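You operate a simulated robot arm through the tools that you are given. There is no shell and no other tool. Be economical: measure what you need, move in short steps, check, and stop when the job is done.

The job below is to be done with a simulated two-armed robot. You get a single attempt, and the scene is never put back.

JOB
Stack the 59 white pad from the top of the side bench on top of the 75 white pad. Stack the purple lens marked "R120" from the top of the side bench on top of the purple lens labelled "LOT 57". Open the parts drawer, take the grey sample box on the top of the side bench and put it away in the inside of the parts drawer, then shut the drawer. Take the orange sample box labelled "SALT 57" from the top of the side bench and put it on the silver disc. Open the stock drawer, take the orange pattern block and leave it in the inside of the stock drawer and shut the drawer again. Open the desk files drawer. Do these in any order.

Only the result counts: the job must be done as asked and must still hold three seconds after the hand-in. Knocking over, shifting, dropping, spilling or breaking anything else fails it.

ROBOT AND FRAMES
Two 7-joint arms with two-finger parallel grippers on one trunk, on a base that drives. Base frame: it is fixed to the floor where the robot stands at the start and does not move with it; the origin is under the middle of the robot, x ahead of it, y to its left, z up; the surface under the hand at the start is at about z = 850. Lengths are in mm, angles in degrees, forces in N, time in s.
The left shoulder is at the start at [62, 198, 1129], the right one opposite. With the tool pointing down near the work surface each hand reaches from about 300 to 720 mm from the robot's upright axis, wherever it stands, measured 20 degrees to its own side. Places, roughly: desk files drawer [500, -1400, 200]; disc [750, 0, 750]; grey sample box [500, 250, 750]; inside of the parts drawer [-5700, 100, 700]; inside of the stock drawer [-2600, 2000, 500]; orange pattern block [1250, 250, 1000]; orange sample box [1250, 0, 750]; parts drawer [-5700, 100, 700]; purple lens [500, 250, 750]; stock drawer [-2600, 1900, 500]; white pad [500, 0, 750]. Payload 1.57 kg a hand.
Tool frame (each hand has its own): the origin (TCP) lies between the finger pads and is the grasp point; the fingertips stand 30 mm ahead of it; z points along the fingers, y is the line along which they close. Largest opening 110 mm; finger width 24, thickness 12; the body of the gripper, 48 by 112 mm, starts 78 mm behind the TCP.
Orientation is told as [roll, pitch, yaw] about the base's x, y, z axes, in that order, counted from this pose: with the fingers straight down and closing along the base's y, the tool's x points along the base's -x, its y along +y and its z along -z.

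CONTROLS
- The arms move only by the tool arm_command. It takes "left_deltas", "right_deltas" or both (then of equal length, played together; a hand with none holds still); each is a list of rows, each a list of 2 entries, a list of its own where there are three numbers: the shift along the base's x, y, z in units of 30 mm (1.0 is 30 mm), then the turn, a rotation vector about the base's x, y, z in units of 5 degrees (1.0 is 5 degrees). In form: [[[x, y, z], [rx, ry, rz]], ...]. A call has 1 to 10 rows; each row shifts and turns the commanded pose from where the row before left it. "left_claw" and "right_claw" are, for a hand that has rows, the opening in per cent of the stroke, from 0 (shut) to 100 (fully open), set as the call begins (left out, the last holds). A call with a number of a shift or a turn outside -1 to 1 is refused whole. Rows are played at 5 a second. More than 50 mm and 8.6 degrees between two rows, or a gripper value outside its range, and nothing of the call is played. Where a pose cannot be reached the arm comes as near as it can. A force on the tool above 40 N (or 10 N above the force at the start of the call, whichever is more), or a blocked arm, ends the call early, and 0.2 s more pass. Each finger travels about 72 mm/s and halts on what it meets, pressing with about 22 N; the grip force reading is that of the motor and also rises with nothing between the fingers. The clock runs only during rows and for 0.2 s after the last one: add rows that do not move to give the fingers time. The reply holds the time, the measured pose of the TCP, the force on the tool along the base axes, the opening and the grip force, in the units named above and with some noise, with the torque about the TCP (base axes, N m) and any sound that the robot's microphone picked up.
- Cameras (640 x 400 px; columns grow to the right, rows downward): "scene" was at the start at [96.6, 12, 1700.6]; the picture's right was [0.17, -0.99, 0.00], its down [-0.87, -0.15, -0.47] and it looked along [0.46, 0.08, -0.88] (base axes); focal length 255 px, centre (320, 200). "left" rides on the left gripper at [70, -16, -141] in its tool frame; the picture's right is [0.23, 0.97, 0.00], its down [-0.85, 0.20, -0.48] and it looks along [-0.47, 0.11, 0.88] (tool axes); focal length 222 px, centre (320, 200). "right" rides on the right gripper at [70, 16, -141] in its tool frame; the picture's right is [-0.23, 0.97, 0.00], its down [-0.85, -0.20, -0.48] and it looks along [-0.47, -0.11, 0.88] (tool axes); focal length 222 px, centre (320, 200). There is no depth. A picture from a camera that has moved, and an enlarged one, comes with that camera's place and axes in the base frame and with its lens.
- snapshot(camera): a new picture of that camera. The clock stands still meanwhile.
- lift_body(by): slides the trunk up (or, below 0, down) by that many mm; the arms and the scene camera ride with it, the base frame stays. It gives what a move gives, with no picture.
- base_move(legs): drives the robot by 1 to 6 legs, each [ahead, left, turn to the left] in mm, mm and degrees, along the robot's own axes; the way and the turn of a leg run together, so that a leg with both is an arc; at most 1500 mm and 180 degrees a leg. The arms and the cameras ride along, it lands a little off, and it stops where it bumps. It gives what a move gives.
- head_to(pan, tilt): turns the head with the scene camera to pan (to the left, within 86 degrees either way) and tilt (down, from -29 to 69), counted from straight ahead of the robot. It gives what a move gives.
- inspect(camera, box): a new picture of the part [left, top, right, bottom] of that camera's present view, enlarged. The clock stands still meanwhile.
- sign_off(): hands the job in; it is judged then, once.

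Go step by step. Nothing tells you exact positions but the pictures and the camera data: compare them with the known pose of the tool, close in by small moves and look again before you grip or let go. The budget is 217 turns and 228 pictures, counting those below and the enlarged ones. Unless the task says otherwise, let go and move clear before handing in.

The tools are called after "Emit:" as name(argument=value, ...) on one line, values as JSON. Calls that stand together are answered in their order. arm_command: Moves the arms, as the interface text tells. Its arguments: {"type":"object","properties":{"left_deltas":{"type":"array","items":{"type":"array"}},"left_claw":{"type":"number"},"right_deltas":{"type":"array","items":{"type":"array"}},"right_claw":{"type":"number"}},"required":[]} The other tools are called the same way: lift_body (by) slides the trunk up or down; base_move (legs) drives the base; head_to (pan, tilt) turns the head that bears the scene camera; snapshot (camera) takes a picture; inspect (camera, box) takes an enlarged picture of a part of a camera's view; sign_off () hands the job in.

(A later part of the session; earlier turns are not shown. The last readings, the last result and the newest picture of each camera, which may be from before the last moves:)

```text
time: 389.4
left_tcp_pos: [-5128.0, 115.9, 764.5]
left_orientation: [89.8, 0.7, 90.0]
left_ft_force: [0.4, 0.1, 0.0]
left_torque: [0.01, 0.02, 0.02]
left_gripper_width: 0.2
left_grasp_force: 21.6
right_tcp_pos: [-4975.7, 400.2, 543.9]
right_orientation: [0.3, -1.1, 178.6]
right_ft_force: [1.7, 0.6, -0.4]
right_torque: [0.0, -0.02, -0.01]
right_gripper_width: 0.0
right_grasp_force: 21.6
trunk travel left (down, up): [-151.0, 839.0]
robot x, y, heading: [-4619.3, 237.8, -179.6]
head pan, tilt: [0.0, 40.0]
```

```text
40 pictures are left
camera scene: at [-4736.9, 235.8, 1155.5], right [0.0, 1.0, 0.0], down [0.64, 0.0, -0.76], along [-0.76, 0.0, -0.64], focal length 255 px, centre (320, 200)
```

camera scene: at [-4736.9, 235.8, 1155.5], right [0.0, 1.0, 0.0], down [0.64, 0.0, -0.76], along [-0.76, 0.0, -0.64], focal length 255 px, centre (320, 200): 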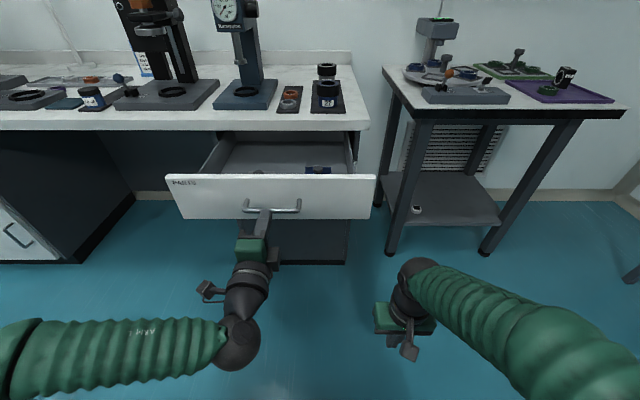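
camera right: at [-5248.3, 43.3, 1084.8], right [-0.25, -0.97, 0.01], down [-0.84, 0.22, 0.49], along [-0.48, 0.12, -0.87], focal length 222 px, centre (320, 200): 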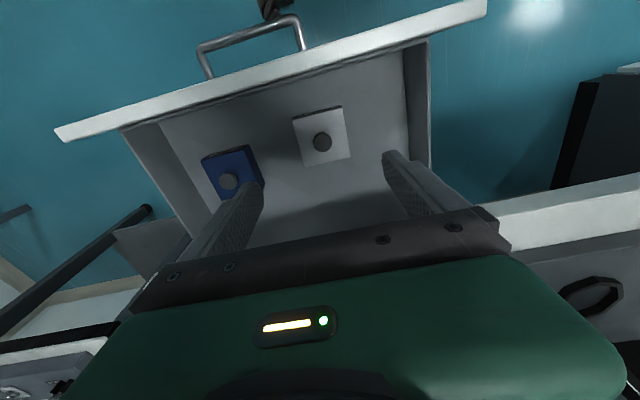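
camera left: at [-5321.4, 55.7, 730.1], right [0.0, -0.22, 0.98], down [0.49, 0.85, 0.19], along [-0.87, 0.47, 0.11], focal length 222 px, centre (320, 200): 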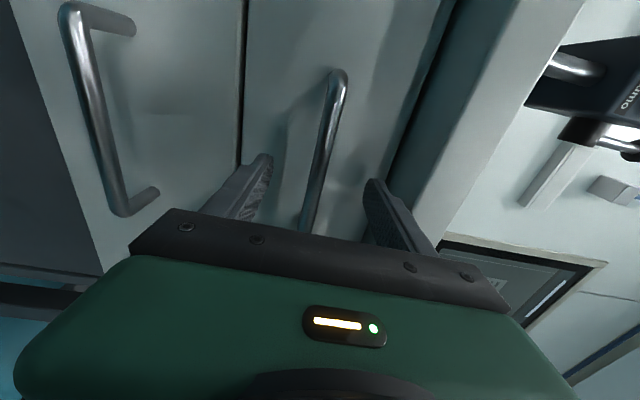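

Lower to handle height and push the drawer shut.

Emit:
lift_body(by=-20)

Emit:
base_move(legs=[[200, 0, 0]])

Emit:
base_move(legs=[[85, 0, 0]])

Emit:
base_move(legs=[[30, 0, 0]])

Emit:
inspect(camera="scene", box=[160, 90, 400, 260])

```text
time: 390.0
left_tcp_pos: [-5128.4, 115.2, 744.3]
left_orientation: [89.8, 0.5, 89.9]
left_ft_force: [0.0, -0.6, 0.4]
left_torque: [0.0, 0.0, -0.02]
left_gripper_width: 0.0
left_grasp_force: 21.0
right_tcp_pos: [-4975.0, 399.6, 524.2]
right_orientation: [0.3, -1.1, 178.7]
right_ft_force: [0.1, -0.6, -0.9]
right_torque: [0.02, 0.01, 0.0]
right_gripper_width: 0.0
right_grasp_force: 21.4
trunk travel left (down, up): [-131.0, 859.0]
robot x, y, heading: [-4619.7, 236.3, -179.6]
head pan, tilt: [0.0, 40.0]
```

```text
time: 391.6
left_tcp_pos: [-5327.9, 114.5, 744.0]
left_orientation: [89.8, 0.6, 89.9]
left_ft_force: [-0.4, 0.4, 0.2]
left_torque: [-0.01, -0.01, -0.01]
left_gripper_width: 0.0
left_grasp_force: 21.0
right_tcp_pos: [-5174.8, 397.1, 523.3]
right_orientation: [0.3, -1.0, 178.8]
right_ft_force: [-0.7, 0.3, 0.2]
right_torque: [0.01, -0.02, -0.03]
right_gripper_width: 0.1
right_grasp_force: 21.4
trunk travel left (down, up): [-131.0, 859.0]
robot x, y, heading: [-4818.0, 235.5, -179.5]
head pan, tilt: [0.0, 40.0]
```

```text
time: 392.7
left_tcp_pos: [-5412.8, 113.2, 742.9]
left_orientation: [89.8, 0.6, 90.0]
left_ft_force: [0.1, -0.2, 0.7]
left_torque: [-0.02, -0.01, 0.04]
left_gripper_width: 0.0
left_grasp_force: 21.2
right_tcp_pos: [-5260.4, 397.0, 524.5]
right_orientation: [0.2, -1.1, 178.8]
right_ft_force: [-1.0, -0.8, 0.0]
right_torque: [0.0, -0.01, 0.02]
right_gripper_width: 0.0
right_grasp_force: 21.6
trunk travel left (down, up): [-131.0, 859.0]
robot x, y, heading: [-4904.9, 235.6, -179.4]
head pan, tilt: [0.0, 40.0]
```

```text
time: 393.6
left_tcp_pos: [-5435.2, 112.9, 743.1]
left_orientation: [89.9, 0.7, 90.0]
left_ft_force: [0.5, 0.3, 0.0]
left_torque: [-0.04, 0.03, 0.01]
left_gripper_width: 0.1
left_grasp_force: 21.5
right_tcp_pos: [-5287.2, 397.3, 524.7]
right_orientation: [0.3, -1.0, 178.8]
right_ft_force: [-1.1, -1.2, 0.6]
right_torque: [0.0, 0.02, 0.01]
right_gripper_width: 0.0
right_grasp_force: 21.7
trunk travel left (down, up): [-131.0, 859.0]
robot x, y, heading: [-4931.2, 234.7, -179.5]
head pan, tilt: [0.0, 40.0]
stopped in leg 1: the force on the tool passed its limit at 96 N (the readings are from after the stop); the commanded pose is now the measured one
```

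```text
2.35 times, centred on (280, 175) of scene
camera zoom: at [-5048.2, 233.6, 1135.6], right [-0.01, 1.0, 0.0], down [0.64, 0.01, -0.77], along [-0.77, -0.01, -0.64], focal length 601 px, centre (414, 259)
```

zoom: 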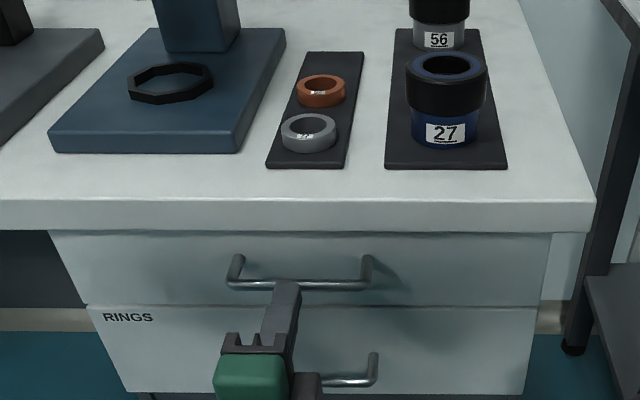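

PARTS drawer is shut. Last task: the desk files drawer. I back out, raise the trunk, and drive back along the aisle and round to the desk.

Emit:
base_move(legs=[[-150, 0, 0]])

Emit:
lift_body(by=400)

Emit:
base_move(legs=[[0, -600, 0], [0, 0, 179.5], [1450, 0, 0], [1450, 0, 0], [1450, 0, 0]])

Emit:
head_to(pan=-30, tilt=30)

Emit:
snapshot(camera="scene")

```text
time: 395.0
left_tcp_pos: [-5283.2, 115.2, 744.4]
left_orientation: [90.0, 0.6, 89.9]
left_ft_force: [1.5, -0.4, -0.2]
left_torque: [0.01, -0.01, -0.02]
left_gripper_width: 0.2
left_grasp_force: 21.0
right_tcp_pos: [-5132.3, 399.9, 525.1]
right_orientation: [0.3, -1.1, 178.6]
right_ft_force: [0.8, -0.8, -0.8]
right_torque: [-0.03, 0.05, 0.01]
right_gripper_width: 0.0
right_grasp_force: 21.3
trunk travel left (down, up): [-131.0, 859.0]
robot x, y, heading: [-4776.6, 236.4, -179.8]
head pan, tilt: [0.0, 40.0]
```

```text
time: 398.8
left_tcp_pos: [-5283.7, 114.6, 1143.2]
left_orientation: [90.1, 0.7, 89.9]
left_ft_force: [-0.3, -0.1, 0.3]
left_torque: [0.01, 0.02, 0.02]
left_gripper_width: 0.5
left_grasp_force: 21.6
right_tcp_pos: [-5133.8, 398.6, 924.2]
right_orientation: [0.3, -1.1, 178.5]
right_ft_force: [0.2, -0.2, 0.4]
right_torque: [0.02, 0.06, 0.01]
right_gripper_width: 0.1
right_grasp_force: 21.4
trunk travel left (down, up): [-531.0, 459.0]
robot x, y, heading: [-4779.8, 235.5, -179.6]
head pan, tilt: [0.0, 40.0]
```

```text
time: 429.8
left_tcp_pos: [37.4, 814.5, 1143.4]
left_orientation: [90.0, 0.5, -92.0]
left_ft_force: [0.3, 0.3, 0.8]
left_torque: [0.01, 0.02, 0.0]
left_gripper_width: 0.3
left_grasp_force: 21.5
right_tcp_pos: [-121.4, 535.0, 924.8]
right_orientation: [0.4, -1.1, -3.2]
right_ft_force: [0.7, -0.3, 0.9]
right_torque: [0.01, -0.03, 0.04]
right_gripper_width: 0.0
right_grasp_force: 21.7
trunk travel left (down, up): [-531.0, 459.0]
robot x, y, heading: [-468.0, 708.0, -1.4]
head pan, tilt: [0.0, 40.0]
```

```text
time: 430.7
left_tcp_pos: [36.2, 815.5, 1144.6]
left_orientation: [90.1, 0.6, -91.9]
left_ft_force: [-0.5, 0.0, -0.2]
left_torque: [0.06, -0.02, -0.02]
left_gripper_width: 0.1
left_grasp_force: 21.2
right_tcp_pos: [-121.3, 535.6, 924.1]
right_orientation: [0.2, -1.2, -3.1]
right_ft_force: [0.6, 0.1, 0.0]
right_torque: [-0.02, -0.01, 0.02]
right_gripper_width: 0.0
right_grasp_force: 21.2
trunk travel left (down, up): [-531.0, 459.0]
robot x, y, heading: [-471.1, 709.9, -1.2]
head pan, tilt: [-30.0, 30.0]
```

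```text
38 pictures are left
camera scene: at [-362.9, 661.1, 1550.9], right [-0.52, -0.85, 0.0], down [-0.43, 0.26, -0.87], along [0.74, -0.45, -0.5], focal length 255 px, centre (320, 200)
```

scene: 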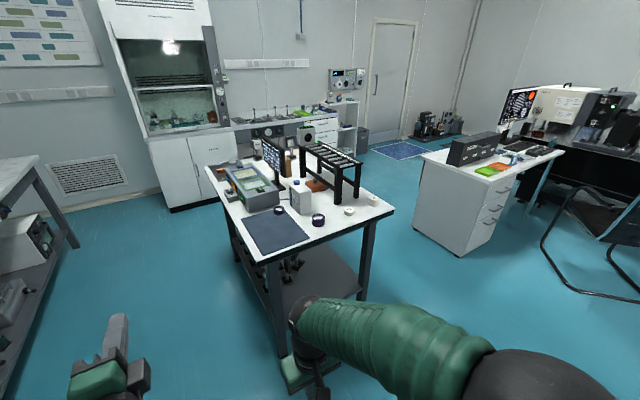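

Three drawers are on the desk's near face. I drive round in front of them.

Emit:
inspect(camera="scene", box=[400, 140, 580, 270])

Emit:
base_move(legs=[[200, 0, 1.2], [0, -1100, 0], [0, -980, 0]])

Emit:
head_to(pan=0, tilt=45)

Emit:
snapshot(camera="scene")

```text
3.08 times, centred on (490, 205) of scene
camera zoom: at [-362.9, 661.1, 1550.9], right [-0.52, -0.85, 0.0], down [-0.43, 0.26, -0.87], along [0.74, -0.45, -0.5], focal length 786 px, centre (-203, 185)
```

zoom: 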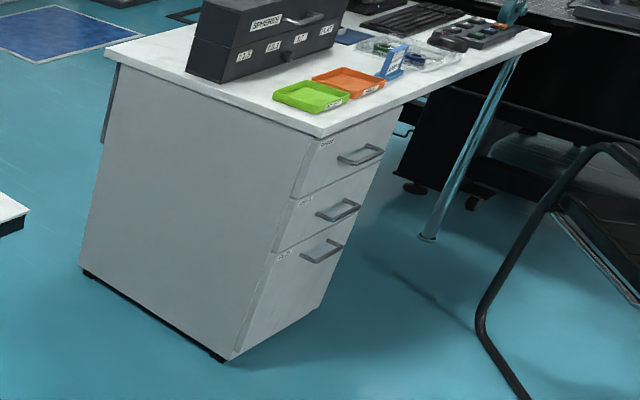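

```text
time: 442.1
left_tcp_pos: [189.7, -1264.8, 1143.9]
left_orientation: [90.1, 0.6, -92.4]
left_ft_force: [-0.9, -0.2, 0.6]
left_torque: [0.04, 0.02, -0.06]
left_gripper_width: 0.1
left_grasp_force: 20.8
right_tcp_pos: [29.3, -1541.7, 924.6]
right_orientation: [0.3, -1.2, -3.6]
right_ft_force: [0.7, 0.2, -0.2]
right_torque: [-0.01, -0.03, 0.0]
right_gripper_width: 0.0
right_grasp_force: 21.4
trunk travel left (down, up): [-531.0, 459.0]
robot x, y, heading: [-318.1, -1368.4, -2.1]
head pan, tilt: [-30.0, 30.0]
stopped in leg 3: the robot was blocked; the commanded pose is now the measured one
```

```text
time: 443.0
left_tcp_pos: [190.1, -1263.0, 1143.4]
left_orientation: [90.0, 0.5, -92.5]
left_ft_force: [-1.1, -0.7, -0.4]
left_torque: [0.0, 0.03, 0.0]
left_gripper_width: 0.0
left_grasp_force: 21.2
right_tcp_pos: [29.6, -1541.2, 925.7]
right_orientation: [0.3, -1.1, -3.7]
right_ft_force: [-0.4, 0.4, 0.4]
right_torque: [-0.01, -0.01, -0.02]
right_gripper_width: 0.1
right_grasp_force: 21.4
trunk travel left (down, up): [-531.0, 459.0]
robot x, y, heading: [-317.7, -1366.2, -1.9]
head pan, tilt: [0.0, 45.0]
```

```text
36 pictures are left
camera scene: at [-204.8, -1366.1, 1528.3], right [-0.04, -1.0, 0.0], down [-0.71, 0.02, -0.71], along [0.71, -0.03, -0.71], focal length 255 px, centre (320, 200)
```

scene: 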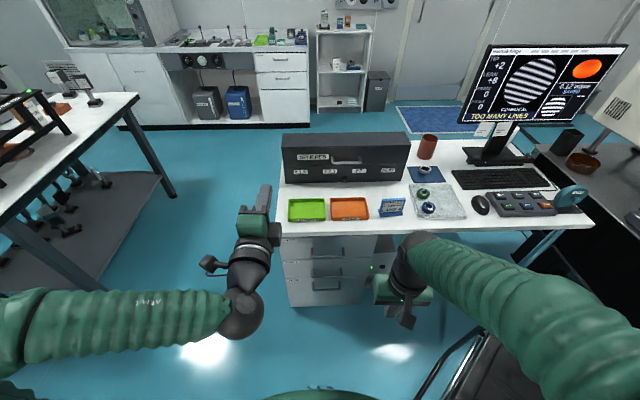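

The base stopped against something on the right (the chair). I step left a bit and read the drawer labels.

Emit:
base_move(legs=[[0, 60, 1.9]])

Emit:
inspect(camera="scene", box=[260, 220, 400, 320])

Emit:
inspect(camera="scene", box=[360, 280, 560, 400])

```text
time: 444.0
left_tcp_pos: [187.3, -1221.8, 1147.0]
left_orientation: [90.0, 2.3, -90.9]
left_ft_force: [-0.5, -1.6, 0.7]
left_torque: [0.01, 0.02, 0.19]
left_gripper_width: 0.0
left_grasp_force: 21.5
right_tcp_pos: [35.8, -1498.5, 920.2]
right_orientation: [1.7, -1.1, -2.0]
right_ft_force: [-0.5, -1.7, 0.1]
right_torque: [0.07, 0.01, -0.02]
right_gripper_width: 0.1
right_grasp_force: 21.6
trunk travel left (down, up): [-531.0, 459.0]
robot x, y, heading: [-322.5, -1310.9, -0.3]
head pan, tilt: [0.0, 45.0]
```

```text
4.00 times, centred on (330, 270) of scene
camera zoom: at [-203.1, -1342.9, 1528.0], right [-0.01, -1.0, -0.02], down [-0.71, 0.02, -0.71], along [0.71, 0.01, -0.71], focal length 1021 px, centre (280, -80)
```

zoom: 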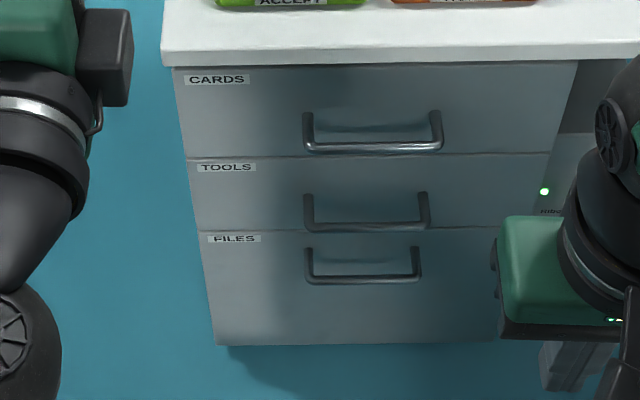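

```text
3.20 times, centred on (460, 340) of scene
camera zoom: at [-203.1, -1342.9, 1528.0], right [-0.01, -1.0, -0.02], down [-0.71, 0.02, -0.71], along [0.71, 0.01, -0.71], focal length 817 px, centre (-128, -248)
```

zoom: 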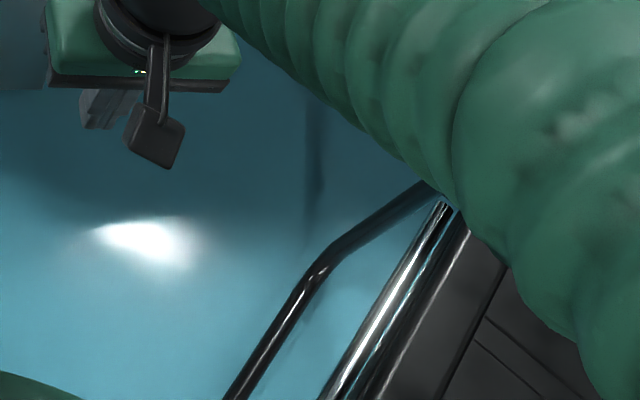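

FILES is the bottom drawer; its handle bar is at about (370, -1423, 328). The chair is close on the right, so I work from further left with the right hand pitched 45° down-forward to clamp the bar.

Emit:
base_move(legs=[[0, 260, 0.3]])

Emit:
arm_command(right_deltas=[[[0, 0, 0], [-0.399, -0.386, 0.964]], [[0, 0, 0], [-0.399, -0.386, 0.964]], [[0, 0, 0], [-0.399, -0.386, 0.964]], [[0, 0, 0], [-0.399, -0.386, 0.964]], [[0, 0, 0], [-0.399, -0.386, 0.964]], [[0, 0, 0], [-0.399, -0.386, 0.964]], [[0, 0, 0], [-0.399, -0.386, 0.964]], [[0, 0, 0], [-0.399, -0.386, 0.964]], [[0, 0, 0], [-0.399, -0.386, 0.964]], [[0, 0, 0], [-0.399, -0.386, 0.964]]], right_claw=50)

Emit:
arm_command(right_deltas=[[[0, 0, 0], [-0.399, -0.386, 0.964]], [[0, 0, 0], [-0.399, -0.386, 0.964]], [[0, 0, 0], [-0.399, -0.386, 0.964]], [[0, 0, 0], [-0.399, -0.386, 0.964]], [[0, 0, 0], [-0.399, -0.386, 0.964]], [[0, 0, 0], [-0.399, -0.386, 0.964]], [[0, 0, 0], [-0.399, -0.386, 0.964]], [[0, 0, 0], [-0.399, -0.386, 0.964]]])

Emit:
lift_body(by=-400)

Emit:
snapshot(camera="scene")

```text
time: 445.9
left_tcp_pos: [186.6, -939.5, 1145.7]
left_orientation: [90.0, 1.1, -90.7]
left_ft_force: [0.2, 0.1, -0.3]
left_torque: [-0.04, 0.0, 0.02]
left_gripper_width: 0.2
left_grasp_force: 21.2
right_tcp_pos: [37.3, -1222.6, 923.9]
right_orientation: [0.8, -1.0, -1.9]
right_ft_force: [-1.1, 0.1, -0.3]
right_torque: [0.02, 0.0, -0.01]
right_gripper_width: 0.3
right_grasp_force: 21.2
trunk travel left (down, up): [-531.0, 459.0]
robot x, y, heading: [-314.5, -1050.3, 0.2]
head pan, tilt: [0.0, 45.0]
```

```text
time: 448.1
left_tcp_pos: [186.6, -934.2, 1145.3]
left_orientation: [90.1, 1.0, -90.6]
left_ft_force: [-0.3, -0.4, -1.1]
left_torque: [-0.01, -0.02, 0.02]
left_gripper_width: 0.0
left_grasp_force: 21.2
right_tcp_pos: [54.3, -1212.5, 934.0]
right_orientation: [-24.9, -10.2, 49.9]
right_ft_force: [-0.6, 0.3, -0.4]
right_torque: [-0.03, -0.02, 0.04]
right_gripper_width: 54.8
right_grasp_force: 0.0
right hand out of reach, approached as far as the arm can: row 9, 10
trunk travel left (down, up): [-531.0, 459.0]
robot x, y, heading: [-312.4, -1051.8, -0.1]
head pan, tilt: [0.0, 45.0]
```

```text
time: 449.9
left_tcp_pos: [187.7, -935.2, 1145.0]
left_orientation: [90.1, 0.9, -90.6]
left_ft_force: [-0.2, -0.3, 0.8]
left_torque: [-0.01, 0.0, -0.03]
left_gripper_width: 0.0
left_grasp_force: 21.3
right_tcp_pos: [126.2, -1188.2, 974.3]
right_orientation: [-44.4, -0.7, 90.9]
right_ft_force: [0.4, 0.1, -0.5]
right_torque: [-0.05, 0.0, -0.04]
right_gripper_width: 55.0
right_grasp_force: 0.0
right hand out of reach, approached as far as the arm can: row 1, 2, 3, 4, 5, 6, 7, 8
trunk travel left (down, up): [-531.0, 459.0]
robot x, y, heading: [-315.7, -1050.6, 0.0]
head pan, tilt: [0.0, 45.0]
```

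```text
time: 453.7
left_tcp_pos: [187.2, -935.8, 745.0]
left_orientation: [90.0, 0.9, -90.6]
left_ft_force: [0.7, -0.2, -0.6]
left_torque: [-0.05, -0.01, 0.0]
left_gripper_width: 0.0
left_grasp_force: 21.2
right_tcp_pos: [126.5, -1189.1, 574.7]
right_orientation: [-44.4, -0.8, 90.9]
right_ft_force: [-0.6, 0.2, 0.1]
right_torque: [-0.03, 0.0, 0.03]
right_gripper_width: 54.9
right_grasp_force: 0.0
trunk travel left (down, up): [-131.0, 859.0]
robot x, y, heading: [-313.9, -1052.1, 0.0]
head pan, tilt: [0.0, 45.0]
```

```text
33 pictures are left
camera scene: at [-203.8, -1050.4, 1128.4], right [0.0, -1.0, 0.0], down [-0.71, 0.0, -0.71], along [0.71, 0.0, -0.71], focal length 255 px, centre (320, 200)
```

scene: 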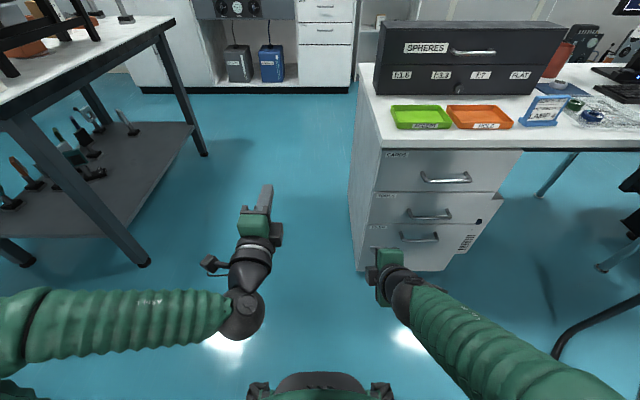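

The hand is pitched as wanted. I lower the trunk fully and bring the hand down in line with the handle.

Emit:
lift_body(by=-128)

Emit:
arm_command(right_deltas=[[[0, -1, -0.5], [0, 0, 0]], [[0, -1, -0.5], [0, 0, 0]], [[0, -1, -0.5], [0, 0, 0]], [[0, -1, -0.5], [0, 0, 0]], [[0, -1, -0.5], [0, 0, 0]], [[0, -1, -0.5], [0, 0, 0]], [[0, -1, -0.2], [0, 0, 0]], [[0, -0.7, 0], [0, 0, 0]], [[0, 0, 0], [0, 0, 0]]])

Emit:
snapshot(camera="right")

Emit:
inspect(camera="scene", box=[320, 120, 540, 300])

```text
time: 455.2
left_tcp_pos: [185.7, -936.5, 617.1]
left_orientation: [90.1, 0.9, -90.6]
left_ft_force: [-0.2, -0.7, 0.1]
left_torque: [0.0, 0.03, -0.01]
left_gripper_width: 0.1
left_grasp_force: 21.2
right_tcp_pos: [125.5, -1188.6, 446.2]
right_orientation: [-44.4, -0.7, 90.9]
right_ft_force: [-0.4, 1.0, -0.5]
right_torque: [-0.04, -0.02, -0.02]
right_gripper_width: 54.9
right_grasp_force: 0.0
trunk travel left (down, up): [-3.0, 987.0]
robot x, y, heading: [-318.5, -1048.5, 0.0]
head pan, tilt: [0.0, 45.0]
```

```text
time: 457.2
left_tcp_pos: [186.6, -937.1, 616.8]
left_orientation: [90.1, 0.9, -90.6]
left_ft_force: [1.0, -0.8, 0.6]
left_torque: [0.01, 0.01, -0.01]
left_gripper_width: 0.0
left_grasp_force: 21.2
right_tcp_pos: [155.8, -1359.4, 426.7]
right_orientation: [-43.8, -0.3, 90.5]
right_ft_force: [-0.1, -0.8, -0.1]
right_torque: [0.02, -0.02, 0.01]
right_gripper_width: 55.2
right_grasp_force: 0.0
right hand out of reach, approached as far as the arm can: row 1, 2, 3, 5, 6, 7, 8
trunk travel left (down, up): [-3.0, 987.0]
robot x, y, heading: [-313.3, -1050.3, 0.1]
head pan, tilt: [0.0, 45.0]
```

```text
32 pictures are left
camera right: at [46.2, -1430.7, 516.7], right [-0.7, 0.22, -0.67], down [-0.19, 0.85, 0.49], along [0.68, 0.47, -0.56], focal length 222 px, centre (320, 200)
```

right: 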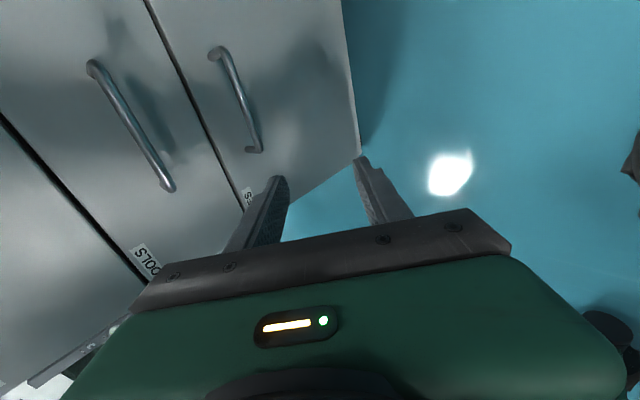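

```text
2.22 times, centred on (430, 210) of scene
camera zoom: at [-203.8, -1051.3, 1000.3], right [0.0, -1.0, 0.0], down [-0.71, 0.0, -0.71], along [0.71, 0.0, -0.71], focal length 567 px, centre (76, 178)
```

zoom: 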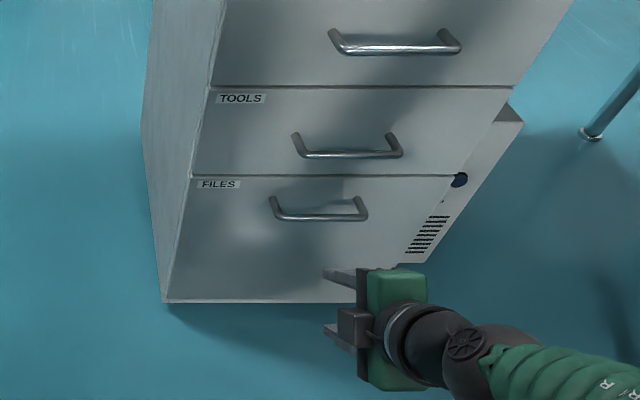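

The bar is at (370, -1422, 349). The arm was too folded; I extend it forward and down.

Emit:
arm_command(right_deltas=[[[0.8, -0.3, -0.4], [0, 0, 0]], [[0.8, -0.3, -0.4], [0, 0, 0]], [[0.8, -0.3, -0.4], [0, 0, 0]], [[0.5, -0.3, -0.4], [0, 0, 0]], [[0, -0.3, -0.4], [0, 0, 0]], [[0, -0.3, -0.4], [0, 0, 0]], [[0, -0.3, -0.3], [0, 0, 0]], [[0, 0, 0], [0, 0, 0]]])

Emit:
inspect(camera="scene", box=[320, 120, 540, 300])

```text
time: 459.1
left_tcp_pos: [186.9, -936.9, 617.5]
left_orientation: [90.1, 1.0, -90.6]
left_ft_force: [-0.4, 0.2, 0.1]
left_torque: [0.01, -0.02, -0.01]
left_gripper_width: 0.0
left_grasp_force: 21.7
right_tcp_pos: [226.1, -1371.7, 405.9]
right_orientation: [-44.4, -0.7, 90.9]
right_ft_force: [0.7, 1.0, -0.1]
right_torque: [-0.01, -0.01, -0.05]
right_gripper_width: 54.9
right_grasp_force: 0.1
right hand out of reach, approached as far as the arm can: row 1, 2, 3, 4, 5, 6
trunk travel left (down, up): [-3.0, 987.0]
robot x, y, heading: [-317.6, -1049.8, -0.0]
head pan, tilt: [0.0, 45.0]
```

```text
2.22 times, centred on (430, 210) of scene
camera zoom: at [-203.4, -1051.2, 1000.3], right [0.0, -1.0, 0.0], down [-0.71, 0.0, -0.71], along [0.71, 0.0, -0.71], focal length 567 px, centre (76, 178)
```

zoom: 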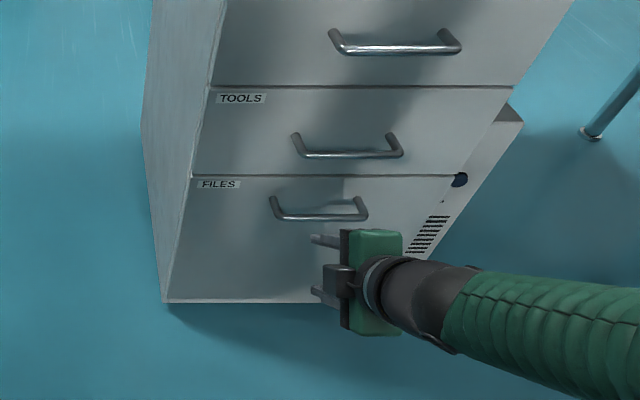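

Emit:
arm_command(right_deltas=[[[0.3, 0, -0.5], [0, 0, 0]], [[0.3, 0, -0.5], [0, 0, 0]], [[0.3, 0, -0.5], [0, 0, 0]], [[0.3, 0, -0.5], [0, 0, 0]], [[0, 0, 0], [0, 0, 0]]])

```text
time: 460.2
left_tcp_pos: [186.6, -935.8, 617.1]
left_orientation: [90.1, 0.9, -90.6]
left_ft_force: [-0.2, -0.1, -0.4]
left_torque: [0.01, 0.02, 0.0]
left_gripper_width: 0.0
left_grasp_force: 21.1
right_tcp_pos: [221.9, -1362.7, 397.5]
right_orientation: [-44.3, -0.7, 90.8]
right_ft_force: [-0.1, 0.1, 0.8]
right_torque: [-0.01, 0.0, 0.0]
right_gripper_width: 55.1
right_grasp_force: 0.1
right hand out of reach, approached as far as the arm can: row 1, 2, 3, 4
trunk travel left (down, up): [-3.0, 987.0]
robot x, y, heading: [-316.3, -1052.5, 0.1]
head pan, tilt: [0.0, 45.0]
```

The 45° pitch limits how low the hand gets; I steepen it by 15° and try lower.

Emit:
arm_command(right_deltas=[[[0, 0, 0], [0, 1, 0]], [[0, 0, 0], [0, 1, 0]], [[0, 0, 0], [0, 1, 0]], [[0, 0, -0.5], [0, 0, 0]], [[0, 0, -0.5], [0, 0, 0]], [[0, 0, -0.5], [0, 0, 0]], [[0, -0.5, 0], [0, 0, 0]], [[0, -0.5, 0], [0, 0, 0]], [[0, 0, 0], [0, 0, 0]]], right_claw=40)

Emit:
snapshot(camera="right")

```text
time: 462.2
left_tcp_pos: [187.3, -937.1, 617.1]
left_orientation: [90.1, 0.9, -90.6]
left_ft_force: [0.0, 0.5, 0.2]
left_torque: [0.0, -0.01, -0.02]
left_gripper_width: 0.1
left_grasp_force: 21.1
right_tcp_pos: [197.1, -1352.8, 376.8]
right_orientation: [-35.3, -2.3, 91.7]
right_ft_force: [-0.5, 0.1, 0.4]
right_torque: [0.0, 0.01, 0.02]
right_gripper_width: 44.2
right_grasp_force: 0.0
right hand out of reach, approached as far as the arm can: row 1, 2, 3, 4, 5, 6, 7, 8
trunk travel left (down, up): [-3.0, 987.0]
robot x, y, heading: [-316.1, -1051.5, -0.2]
head pan, tilt: [0.0, 45.0]
```

```text
29 pictures are left
camera right: at [103.7, -1429.1, 480.4], right [-0.8, 0.23, -0.55], down [-0.14, 0.83, 0.54], along [0.58, 0.51, -0.64], focal length 222 px, centre (320, 200)
```

right: 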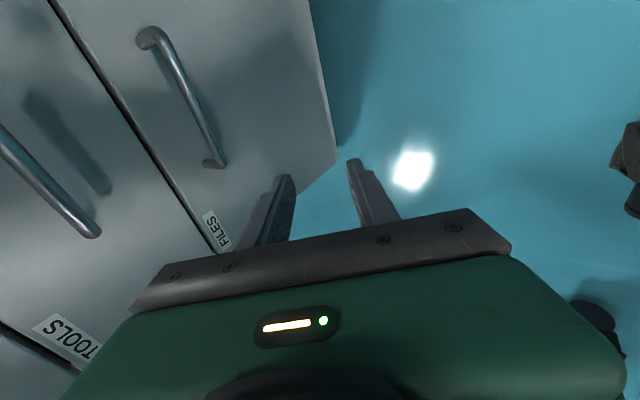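

Emit:
arm_command(right_deltas=[[[0, 0, -0.3], [0, 1, 0]], [[0, 0, -0.3], [0, 0.5, 0]], [[0, 0, -0.3], [0, 0, 0]], [[0, 0, 0], [0, 0, 0]]])

Emit:
base_move(legs=[[60, -65, 0]])

Emit:
snapshot(camera="right")

Emit:
inspect(camera="scene", box=[320, 120, 540, 300])

```text
time: 463.2
left_tcp_pos: [186.4, -935.2, 617.9]
left_orientation: [90.1, 0.9, -90.7]
left_ft_force: [0.5, -0.1, 0.0]
left_torque: [-0.03, -0.01, 0.03]
left_gripper_width: 0.0
left_grasp_force: 21.6
right_tcp_pos: [167.0, -1347.2, 363.7]
right_orientation: [-28.3, -2.9, 91.7]
right_ft_force: [-0.8, -1.1, 1.3]
right_torque: [0.01, 0.02, -0.02]
right_gripper_width: 43.8
right_grasp_force: 0.0
right hand out of reach, approached as far as the arm can: row 1, 2, 3
trunk travel left (down, up): [-3.0, 987.0]
robot x, y, heading: [-317.8, -1049.9, 0.0]
head pan, tilt: [0.0, 45.0]
```

```text
time: 464.4
left_tcp_pos: [246.4, -1003.1, 616.9]
left_orientation: [90.0, 1.1, -90.6]
left_ft_force: [0.0, 0.0, -0.2]
left_torque: [0.02, -0.04, 0.04]
left_gripper_width: 0.0
left_grasp_force: 21.2
right_tcp_pos: [226.9, -1412.8, 363.1]
right_orientation: [-28.1, -2.9, 91.7]
right_ft_force: [-0.1, -0.2, -0.8]
right_torque: [0.03, -0.01, 0.0]
right_gripper_width: 43.9
right_grasp_force: 0.0
trunk travel left (down, up): [-3.0, 987.0]
robot x, y, heading: [-258.0, -1116.1, -0.3]
head pan, tilt: [0.0, 45.0]
```

```text
28 pictures are left
camera right: at [147.7, -1491.3, 476.4], right [-0.86, 0.23, -0.45], down [-0.07, 0.83, 0.56], along [0.5, 0.52, -0.7], focal length 222 px, centre (320, 200)
```

right: 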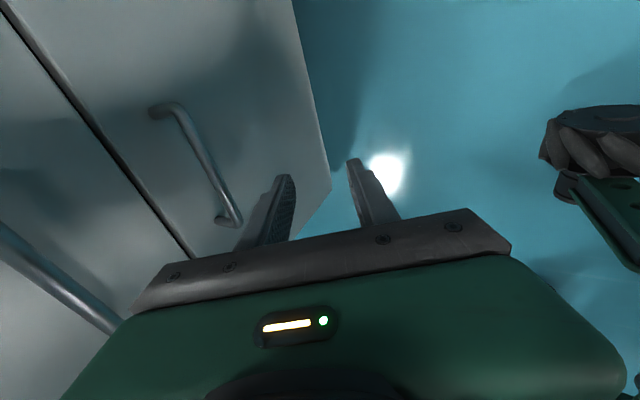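

```text
2.22 times, centred on (430, 210) of scene
camera zoom: at [-143.1, -1117.4, 1000.3], right [0.0, -1.0, 0.0], down [-0.71, 0.0, -0.71], along [0.71, 0.0, -0.71], focal length 567 px, centre (76, 178)
```

zoom: 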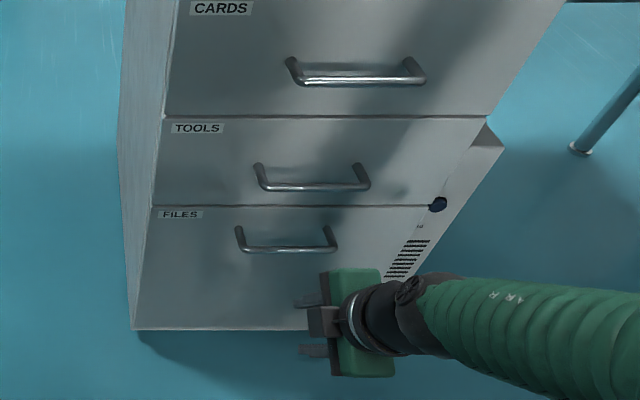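

Clamping would foul the TOOLS handle above, so I'll hook the bar from behind with closed fingers instead: turn the hand 91° about its axis.

Emit:
arm_command(right_deltas=[[[0, 0, 0], [0.535, 0, -1]], [[0, 0, 0], [0.535, 0, -1]], [[0, 0, 0], [0.535, 0, -1]], [[0, 0, 0], [0.535, 0, -1]], [[0, 0, 0], [0.535, 0, -1]], [[0, 0, 0], [0.535, 0, -1]], [[0, 0, 0], [0.535, 0, -1]], [[0, 0, 0], [0.535, 0, -1]]], right_claw=0)

Emit:
arm_command(right_deltas=[[[0, 0, 0], [0.535, 0, -1]], [[0, 0, 0], [0.535, 0, -1]], [[0, 0, 0], [0.535, 0, -1]], [[0, 0, 0], [0.535, 0, -1]], [[0, 0, 0], [0.535, 0, -1]], [[0, 0, 0], [0.535, 0, -1]], [[0, 0, 0], [0.535, 0, -1]], [[0, 0, 0], [0.535, 0, -1]]])

Emit:
snapshot(camera="right")

```text
time: 466.1
left_tcp_pos: [246.8, -1003.3, 617.3]
left_orientation: [90.1, 1.0, -90.6]
left_ft_force: [0.4, -0.6, 0.3]
left_torque: [0.01, -0.01, 0.02]
left_gripper_width: 0.0
left_grasp_force: 21.4
right_tcp_pos: [227.9, -1413.1, 364.1]
right_orientation: [-21.0, -22.7, 49.5]
right_ft_force: [0.1, -0.7, -0.8]
right_torque: [-0.02, 0.01, -0.04]
right_gripper_width: 0.1
right_grasp_force: 21.6
trunk travel left (down, up): [-3.0, 987.0]
robot x, y, heading: [-259.0, -1118.6, 0.1]
head pan, tilt: [0.0, 45.0]
```

```text
time: 467.9
left_tcp_pos: [247.6, -1001.0, 618.0]
left_orientation: [90.1, 0.9, -90.6]
left_ft_force: [0.2, -0.6, -0.2]
left_torque: [-0.02, -0.02, 0.0]
left_gripper_width: 0.0
left_grasp_force: 21.1
right_tcp_pos: [224.3, -1418.5, 364.9]
right_orientation: [0.5, -31.6, -0.9]
right_ft_force: [0.4, 0.0, 1.0]
right_torque: [0.0, 0.0, 0.0]
right_gripper_width: 0.1
right_grasp_force: 21.4
right hand out of reach, approached as far as the arm can: row 7
trunk travel left (down, up): [-3.0, 987.0]
robot x, y, heading: [-257.1, -1111.8, -0.1]
head pan, tilt: [0.0, 45.0]
```

```text
26 pictures are left
camera right: at [90.6, -1401.2, 448.6], right [0.2, 0.97, 0.13], down [0.48, -0.21, 0.85], along [0.86, -0.11, -0.51], focal length 222 px, centre (320, 200)
```

right: 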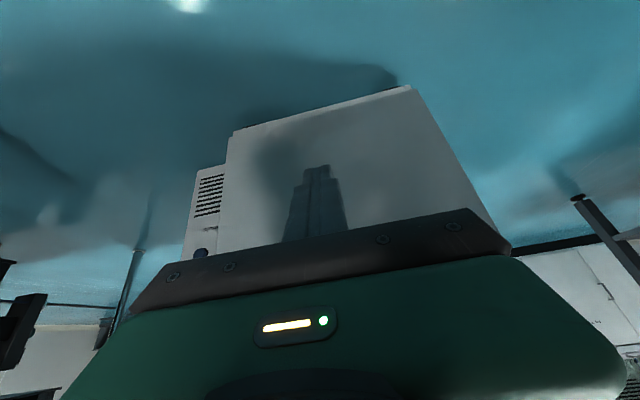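

The hand now has its slim side toward the drawer. I raise the trunk 36 mm, advance over the bar, and check before dropping behind it.

Emit:
lift_body(by=38)

Emit:
base_move(legs=[[110, 0, 0]])

Emit:
inspect(camera="scene", box=[330, 140, 490, 280])

Emit:
inspect(camera="right", box=[220, 100, 420, 250])

```text
time: 468.8
left_tcp_pos: [247.3, -1003.0, 655.4]
left_orientation: [90.1, 1.0, -90.6]
left_ft_force: [2.3, 0.9, 0.6]
left_torque: [-0.01, 0.0, -0.01]
left_gripper_width: 0.0
left_grasp_force: 21.0
right_tcp_pos: [225.9, -1416.8, 401.8]
right_orientation: [0.5, -31.5, -0.8]
right_ft_force: [0.9, -0.6, -0.2]
right_torque: [0.01, -0.01, 0.02]
right_gripper_width: 0.0
right_grasp_force: 21.5
trunk travel left (down, up): [-41.0, 949.0]
robot x, y, heading: [-253.7, -1120.5, 0.2]
head pan, tilt: [0.0, 45.0]
```

```text
time: 470.0
left_tcp_pos: [359.5, -1004.6, 655.6]
left_orientation: [90.1, 1.0, -90.8]
left_ft_force: [0.2, 1.2, -0.3]
left_torque: [0.01, 0.01, -0.03]
left_gripper_width: 0.2
left_grasp_force: 20.9
right_tcp_pos: [337.6, -1419.1, 402.0]
right_orientation: [0.4, -31.5, -0.9]
right_ft_force: [-0.2, -0.7, 0.5]
right_torque: [0.03, 0.01, 0.02]
right_gripper_width: 0.0
right_grasp_force: 21.2
trunk travel left (down, up): [-41.0, 949.0]
robot x, y, heading: [-143.5, -1118.8, -0.1]
head pan, tilt: [0.0, 45.0]
```

```text
2.86 times, centred on (410, 210) of scene
camera zoom: at [-30.2, -1117.5, 1038.3], right [0.0, -1.0, 0.0], down [-0.71, 0.0, -0.71], along [0.71, 0.0, -0.71], focal length 729 px, centre (63, 171)
```

zoom: 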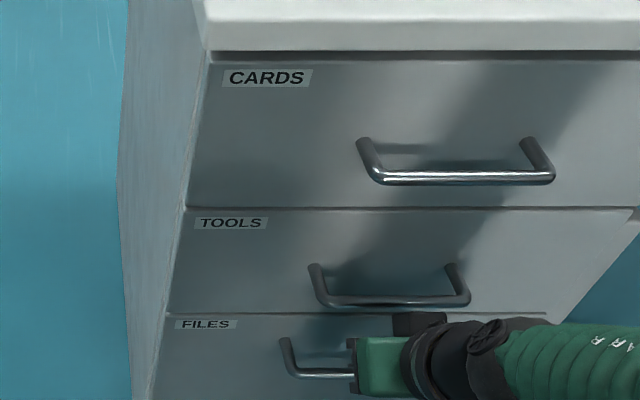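

```text
2.67 times, centred on (320, 175) of right
camera zoom: at [202.9, -1402.3, 486.5], right [0.2, 0.97, 0.13], down [0.48, -0.21, 0.85], along [0.86, -0.11, -0.51], focal length 592 px, centre (320, 267)
```

zoom: 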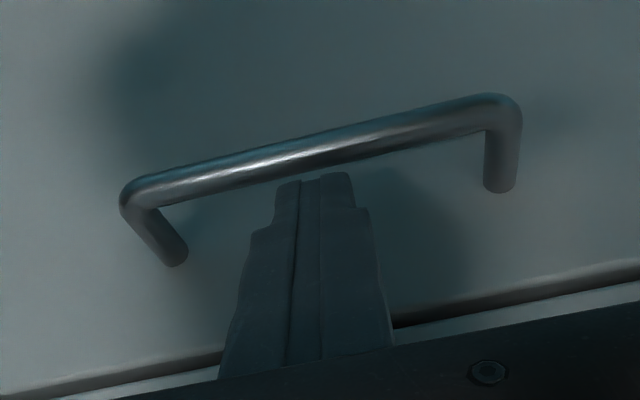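

The view is clear: bar at about (364, z 346), face at x≈408. I move 39 mm further so the fingertips are behind the bar, then lower.

Emit:
base_move(legs=[[39, 0, 0]])

Emit:
inspect(camera="right", box=[220, 80, 420, 250])

```text
time: 470.9
left_tcp_pos: [392.9, -1005.1, 655.1]
left_orientation: [90.1, 0.9, -91.0]
left_ft_force: [-0.3, -0.1, -0.4]
left_torque: [0.0, 0.0, 0.0]
left_gripper_width: 0.0
left_grasp_force: 21.4
right_tcp_pos: [366.0, -1419.7, 401.1]
right_orientation: [0.1, -31.3, -0.4]
right_ft_force: [-0.4, 0.2, -0.1]
right_torque: [-0.01, 0.01, -0.01]
right_gripper_width: 0.0
right_grasp_force: 20.9
trunk travel left (down, up): [-41.0, 949.0]
robot x, y, heading: [-108.5, -1116.4, -0.2]
head pan, tilt: [0.0, 45.0]
stopped in leg 1: the force on the tool passed its limit at 112 N (the readings are from after the stop); the commanded pose is now the measured one
```

```text
2.35 times, centred on (320, 165) of right
camera zoom: at [233.8, -1403.3, 486.4], right [0.2, 0.97, 0.12], down [0.48, -0.2, 0.85], along [0.85, -0.11, -0.51], focal length 523 px, centre (320, 282)
```

zoom: 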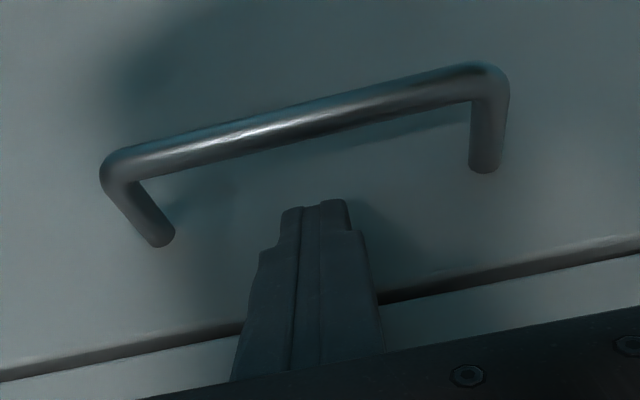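

The gripper body met the TOOLS handle above (shut drawer, no harm). I lower first, then advance the last few mm.

Emit:
base_move(legs=[[-2, 0, 0]])

Emit:
lift_body(by=-17)

Emit:
arm_command(right_deltas=[[[0.15, 0, 0], [0, 0, 0]], [[0.15, 0, 0], [0, 0, 0]], [[0, 0, 0], [0, 0, 0]]])

Emit:
inspect(camera="right", box=[220, 80, 420, 250])

```text
time: 471.6
left_tcp_pos: [391.1, -1003.6, 655.2]
left_orientation: [90.1, 0.9, -90.9]
left_ft_force: [-0.2, -0.1, -0.8]
left_torque: [-0.02, -0.01, 0.0]
left_gripper_width: 0.0
left_grasp_force: 21.4
right_tcp_pos: [366.2, -1420.2, 400.9]
right_orientation: [0.3, -31.3, -0.4]
right_ft_force: [-0.7, -0.3, 0.5]
right_torque: [0.0, 0.02, -0.01]
right_gripper_width: 0.0
right_grasp_force: 20.6
trunk travel left (down, up): [-41.0, 949.0]
robot x, y, heading: [-109.1, -1117.0, -0.2]
head pan, tilt: [0.0, 45.0]
```

```text
time: 472.1
left_tcp_pos: [388.9, -1002.7, 648.2]
left_orientation: [90.3, 0.7, -90.8]
left_ft_force: [0.6, 0.0, 0.3]
left_torque: [0.01, 0.0, 0.01]
left_gripper_width: 0.1
left_grasp_force: 21.1
right_tcp_pos: [367.2, -1420.2, 400.9]
right_orientation: [-0.3, -32.1, -0.1]
right_ft_force: [-23.2, 3.9, 25.1]
right_torque: [0.12, -1.68, 0.34]
right_gripper_width: 0.0
right_grasp_force: 21.5
trunk travel left (down, up): [-32.0, 958.0]
robot x, y, heading: [-111.8, -1117.4, -0.2]
head pan, tilt: [0.0, 45.0]
stopped: the force on the tool passed its limit at 53 N (the readings are from after the stop); the commanded pose is now the measured one
```

```text
time: 472.4
left_tcp_pos: [387.7, -1003.1, 648.3]
left_orientation: [90.2, 0.8, -90.8]
left_ft_force: [-0.5, -0.4, -0.4]
left_torque: [0.0, -0.01, -0.02]
left_gripper_width: 0.1
left_grasp_force: 21.2
right_tcp_pos: [366.4, -1419.8, 400.3]
right_orientation: [-0.4, -32.0, -0.1]
right_ft_force: [-24.2, 4.5, 26.7]
right_torque: [0.07, -1.65, 0.34]
right_gripper_width: 0.0
right_grasp_force: 21.2
trunk travel left (down, up): [-32.0, 958.0]
robot x, y, heading: [-109.4, -1115.9, -0.2]
head pan, tilt: [0.0, 45.0]
stopped in row 1 (right hand): the force on the tool passed its limit at 49 N (the readings are from after the stop); the commanded pose is now the measured one
```

```text
2.35 times, centred on (320, 165) of right
camera zoom: at [231.7, -1403.3, 483.1], right [0.2, 0.97, 0.11], down [0.47, -0.2, 0.86], along [0.86, -0.12, -0.5], focal length 523 px, centre (320, 282)
```

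zoom: 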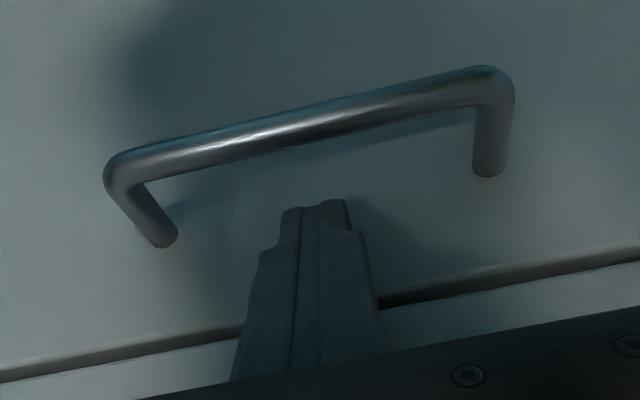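

The gripper body sits on the TOOLS handle. I back off, pitch the hand to 45° so the body clears it, and retry.

Emit:
base_move(legs=[[-60, 0, 0]])

Emit:
arm_command(right_deltas=[[[0, 0, 0], [0, -0.9, 0]], [[0, 0, 0], [0, -0.9, 0]], [[0, 0, 0], [0, -0.9, 0]], [[0, 0, 0], [0, 0, 0]]])

```text
time: 473.4
left_tcp_pos: [330.1, -1004.3, 646.2]
left_orientation: [90.0, 1.0, -90.8]
left_ft_force: [-0.1, -0.3, -0.5]
left_torque: [0.04, 0.01, -0.02]
left_gripper_width: 0.0
left_grasp_force: 20.8
right_tcp_pos: [307.9, -1421.6, 397.1]
right_orientation: [-0.1, -31.7, -0.3]
right_ft_force: [0.7, 0.3, -0.3]
right_torque: [0.04, -0.01, 0.0]
right_gripper_width: 0.3
right_grasp_force: 21.1
trunk travel left (down, up): [-32.0, 958.0]
robot x, y, heading: [-173.2, -1117.3, -0.1]
head pan, tilt: [0.0, 45.0]
```

```text
time: 474.4
left_tcp_pos: [329.1, -1003.7, 647.5]
left_orientation: [90.0, 0.9, -90.8]
left_ft_force: [0.0, 0.0, -0.1]
left_torque: [0.0, -0.01, 0.01]
left_gripper_width: 0.1
left_grasp_force: 21.5
right_tcp_pos: [306.1, -1399.2, 426.1]
right_orientation: [-0.5, -44.7, -0.3]
right_ft_force: [0.6, 0.1, 0.4]
right_torque: [-0.02, 0.01, -0.03]
right_gripper_width: 0.0
right_grasp_force: 21.2
right hand out of reach, approached as far as the arm can: row 2, 3
trunk travel left (down, up): [-32.0, 958.0]
robot x, y, heading: [-168.7, -1116.1, -0.3]
head pan, tilt: [0.0, 45.0]
```

The arm is too folded at this distance. I back the base 130 mm and extend the hand forward and down.

Emit:
base_move(legs=[[-130, 0, 0]])

Emit:
lift_body(by=-30)

Emit:
arm_command(right_deltas=[[[0.9, -0.2, 0], [0, 0, 0]], [[0.9, -0.2, 0], [0, 0, 0]], [[0.9, -0.2, -0.3], [0, 0, 0]], [[0.6, -0.2, -0.3], [0, 0, 0]], [[0.4, 0, -0.3], [0, 0, 0]], [[0, 0, -0.3], [0, 0, 0]], [[0, 0, -0.3], [0, 0, 0]], [[0, 0, 0], [0, 0, 0]]])

```text
time: 475.6
left_tcp_pos: [200.1, -1002.6, 647.4]
left_orientation: [90.0, 1.0, -90.8]
left_ft_force: [1.0, -0.1, 0.8]
left_torque: [0.0, 0.0, 0.0]
left_gripper_width: 0.2
left_grasp_force: 21.2
right_tcp_pos: [176.2, -1399.6, 426.7]
right_orientation: [-0.5, -44.8, -0.2]
right_ft_force: [-0.5, -0.3, -0.4]
right_torque: [-0.01, 0.01, -0.02]
right_gripper_width: 0.1
right_grasp_force: 21.9
trunk travel left (down, up): [-32.0, 958.0]
robot x, y, heading: [-298.2, -1117.3, 0.1]
head pan, tilt: [0.0, 45.0]
```

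```text
time: 476.4
left_tcp_pos: [199.5, -1003.5, 616.9]
left_orientation: [90.2, 0.9, -90.7]
left_ft_force: [0.0, -0.3, -0.2]
left_torque: [-0.02, 0.0, 0.0]
left_gripper_width: 0.2
left_grasp_force: 21.6
right_tcp_pos: [175.6, -1397.6, 395.6]
right_orientation: [-0.6, -44.8, -0.3]
right_ft_force: [-0.2, 0.1, 0.4]
right_torque: [0.0, 0.01, -0.01]
right_gripper_width: 0.0
right_grasp_force: 21.3
trunk travel left (down, up): [-2.0, 988.0]
robot x, y, heading: [-300.6, -1114.3, -0.3]
head pan, tilt: [0.0, 45.0]
```

```text
time: 478.2
left_tcp_pos: [199.8, -1003.7, 616.7]
left_orientation: [90.1, 0.9, -90.9]
left_ft_force: [-1.0, 1.0, 0.4]
left_torque: [-0.02, 0.01, -0.04]
left_gripper_width: 0.2
left_grasp_force: 21.1
right_tcp_pos: [251.5, -1399.5, 410.9]
right_orientation: [-0.7, -44.7, -0.2]
right_ft_force: [-0.4, 0.0, 0.3]
right_torque: [-0.03, -0.02, -0.01]
right_gripper_width: 0.0
right_grasp_force: 21.3
right hand out of reach, approached as far as the arm can: row 2, 3, 4, 5, 6, 7
trunk travel left (down, up): [-2.0, 988.0]
robot x, y, heading: [-305.3, -1111.2, 0.1]
head pan, tilt: [0.0, 45.0]
```

Emit:
arm_command(right_deltas=[[[-0.9, -0.2, -0.3], [0, 0.7, 0]], [[-0.9, -0.2, -0.5], [0, 0.7, 0]], [[-0.6, -0.2, -0.5], [0, 0, 0]], [[0, 0, -0.3], [0, 0, 0]], [[0, 0, -0.3], [0, 0, 0]], [[0, 0, 0], [0, 0, 0]]])

```text
time: 479.6
left_tcp_pos: [199.7, -1003.6, 618.2]
left_orientation: [90.1, 0.9, -90.8]
left_ft_force: [0.6, 0.3, -0.3]
left_torque: [-0.02, 0.03, -0.01]
left_gripper_width: 0.0
left_grasp_force: 21.3
right_tcp_pos: [175.9, -1413.8, 362.6]
right_orientation: [-0.8, -37.6, -0.2]
right_ft_force: [0.2, -0.2, -0.3]
right_torque: [0.0, -0.01, -0.01]
right_gripper_width: 0.1
right_grasp_force: 21.6
right hand out of reach, approached as far as the arm can: row 5
trunk travel left (down, up): [-2.0, 988.0]
robot x, y, heading: [-300.6, -1116.0, -0.0]
head pan, tilt: [0.0, 45.0]
```

At 38° pitch the hand reaches z≈363 — enough. I raise 24 mm and advance between the two handles.

Emit:
lift_body(by=24)

Emit:
base_move(legs=[[165, -5, 0]])

Emit:
inspect(camera="right", box=[220, 80, 420, 250])

```text
time: 480.3
left_tcp_pos: [200.0, -1003.9, 641.8]
left_orientation: [90.1, 1.0, -90.8]
left_ft_force: [0.1, -0.4, -1.3]
left_torque: [0.0, -0.01, -0.03]
left_gripper_width: 0.0
left_grasp_force: 21.3
right_tcp_pos: [176.5, -1414.0, 386.0]
right_orientation: [-0.8, -37.6, -0.2]
right_ft_force: [0.0, 0.8, -0.5]
right_torque: [0.01, 0.0, -0.02]
right_gripper_width: 0.1
right_grasp_force: 21.5
trunk travel left (down, up): [-26.0, 964.0]
robot x, y, heading: [-305.0, -1112.5, 0.0]
head pan, tilt: [0.0, 45.0]
```

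```text
time: 481.7
left_tcp_pos: [362.6, -1012.0, 643.1]
left_orientation: [90.2, 0.9, -91.0]
left_ft_force: [-0.3, -0.4, 0.0]
left_torque: [0.0, -0.01, -0.01]
left_gripper_width: 0.0
left_grasp_force: 21.6
right_tcp_pos: [339.6, -1420.0, 388.3]
right_orientation: [-0.8, -37.6, -0.4]
right_ft_force: [-20.8, -2.3, 8.9]
right_torque: [0.01, 0.49, 0.14]
right_gripper_width: 0.1
right_grasp_force: 21.8
trunk travel left (down, up): [-26.0, 964.0]
robot x, y, heading: [-138.4, -1122.2, -0.5]
head pan, tilt: [0.0, 45.0]
```

```text
2.35 times, centred on (320, 165) of right
camera zoom: at [196.1, -1402.3, 456.5], right [0.2, 0.97, 0.13], down [0.38, -0.2, 0.9], along [0.9, -0.13, -0.41], focal length 523 px, centre (320, 282)
```

zoom: 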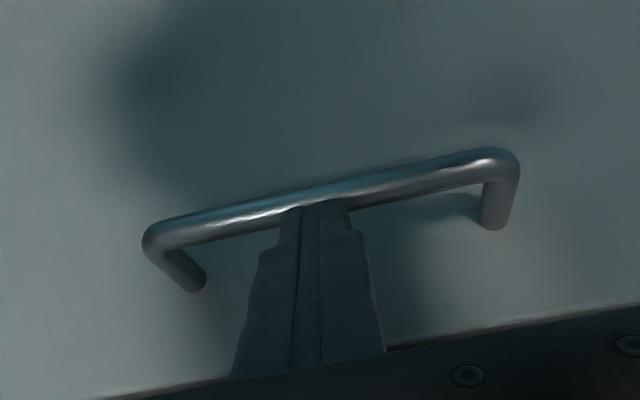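

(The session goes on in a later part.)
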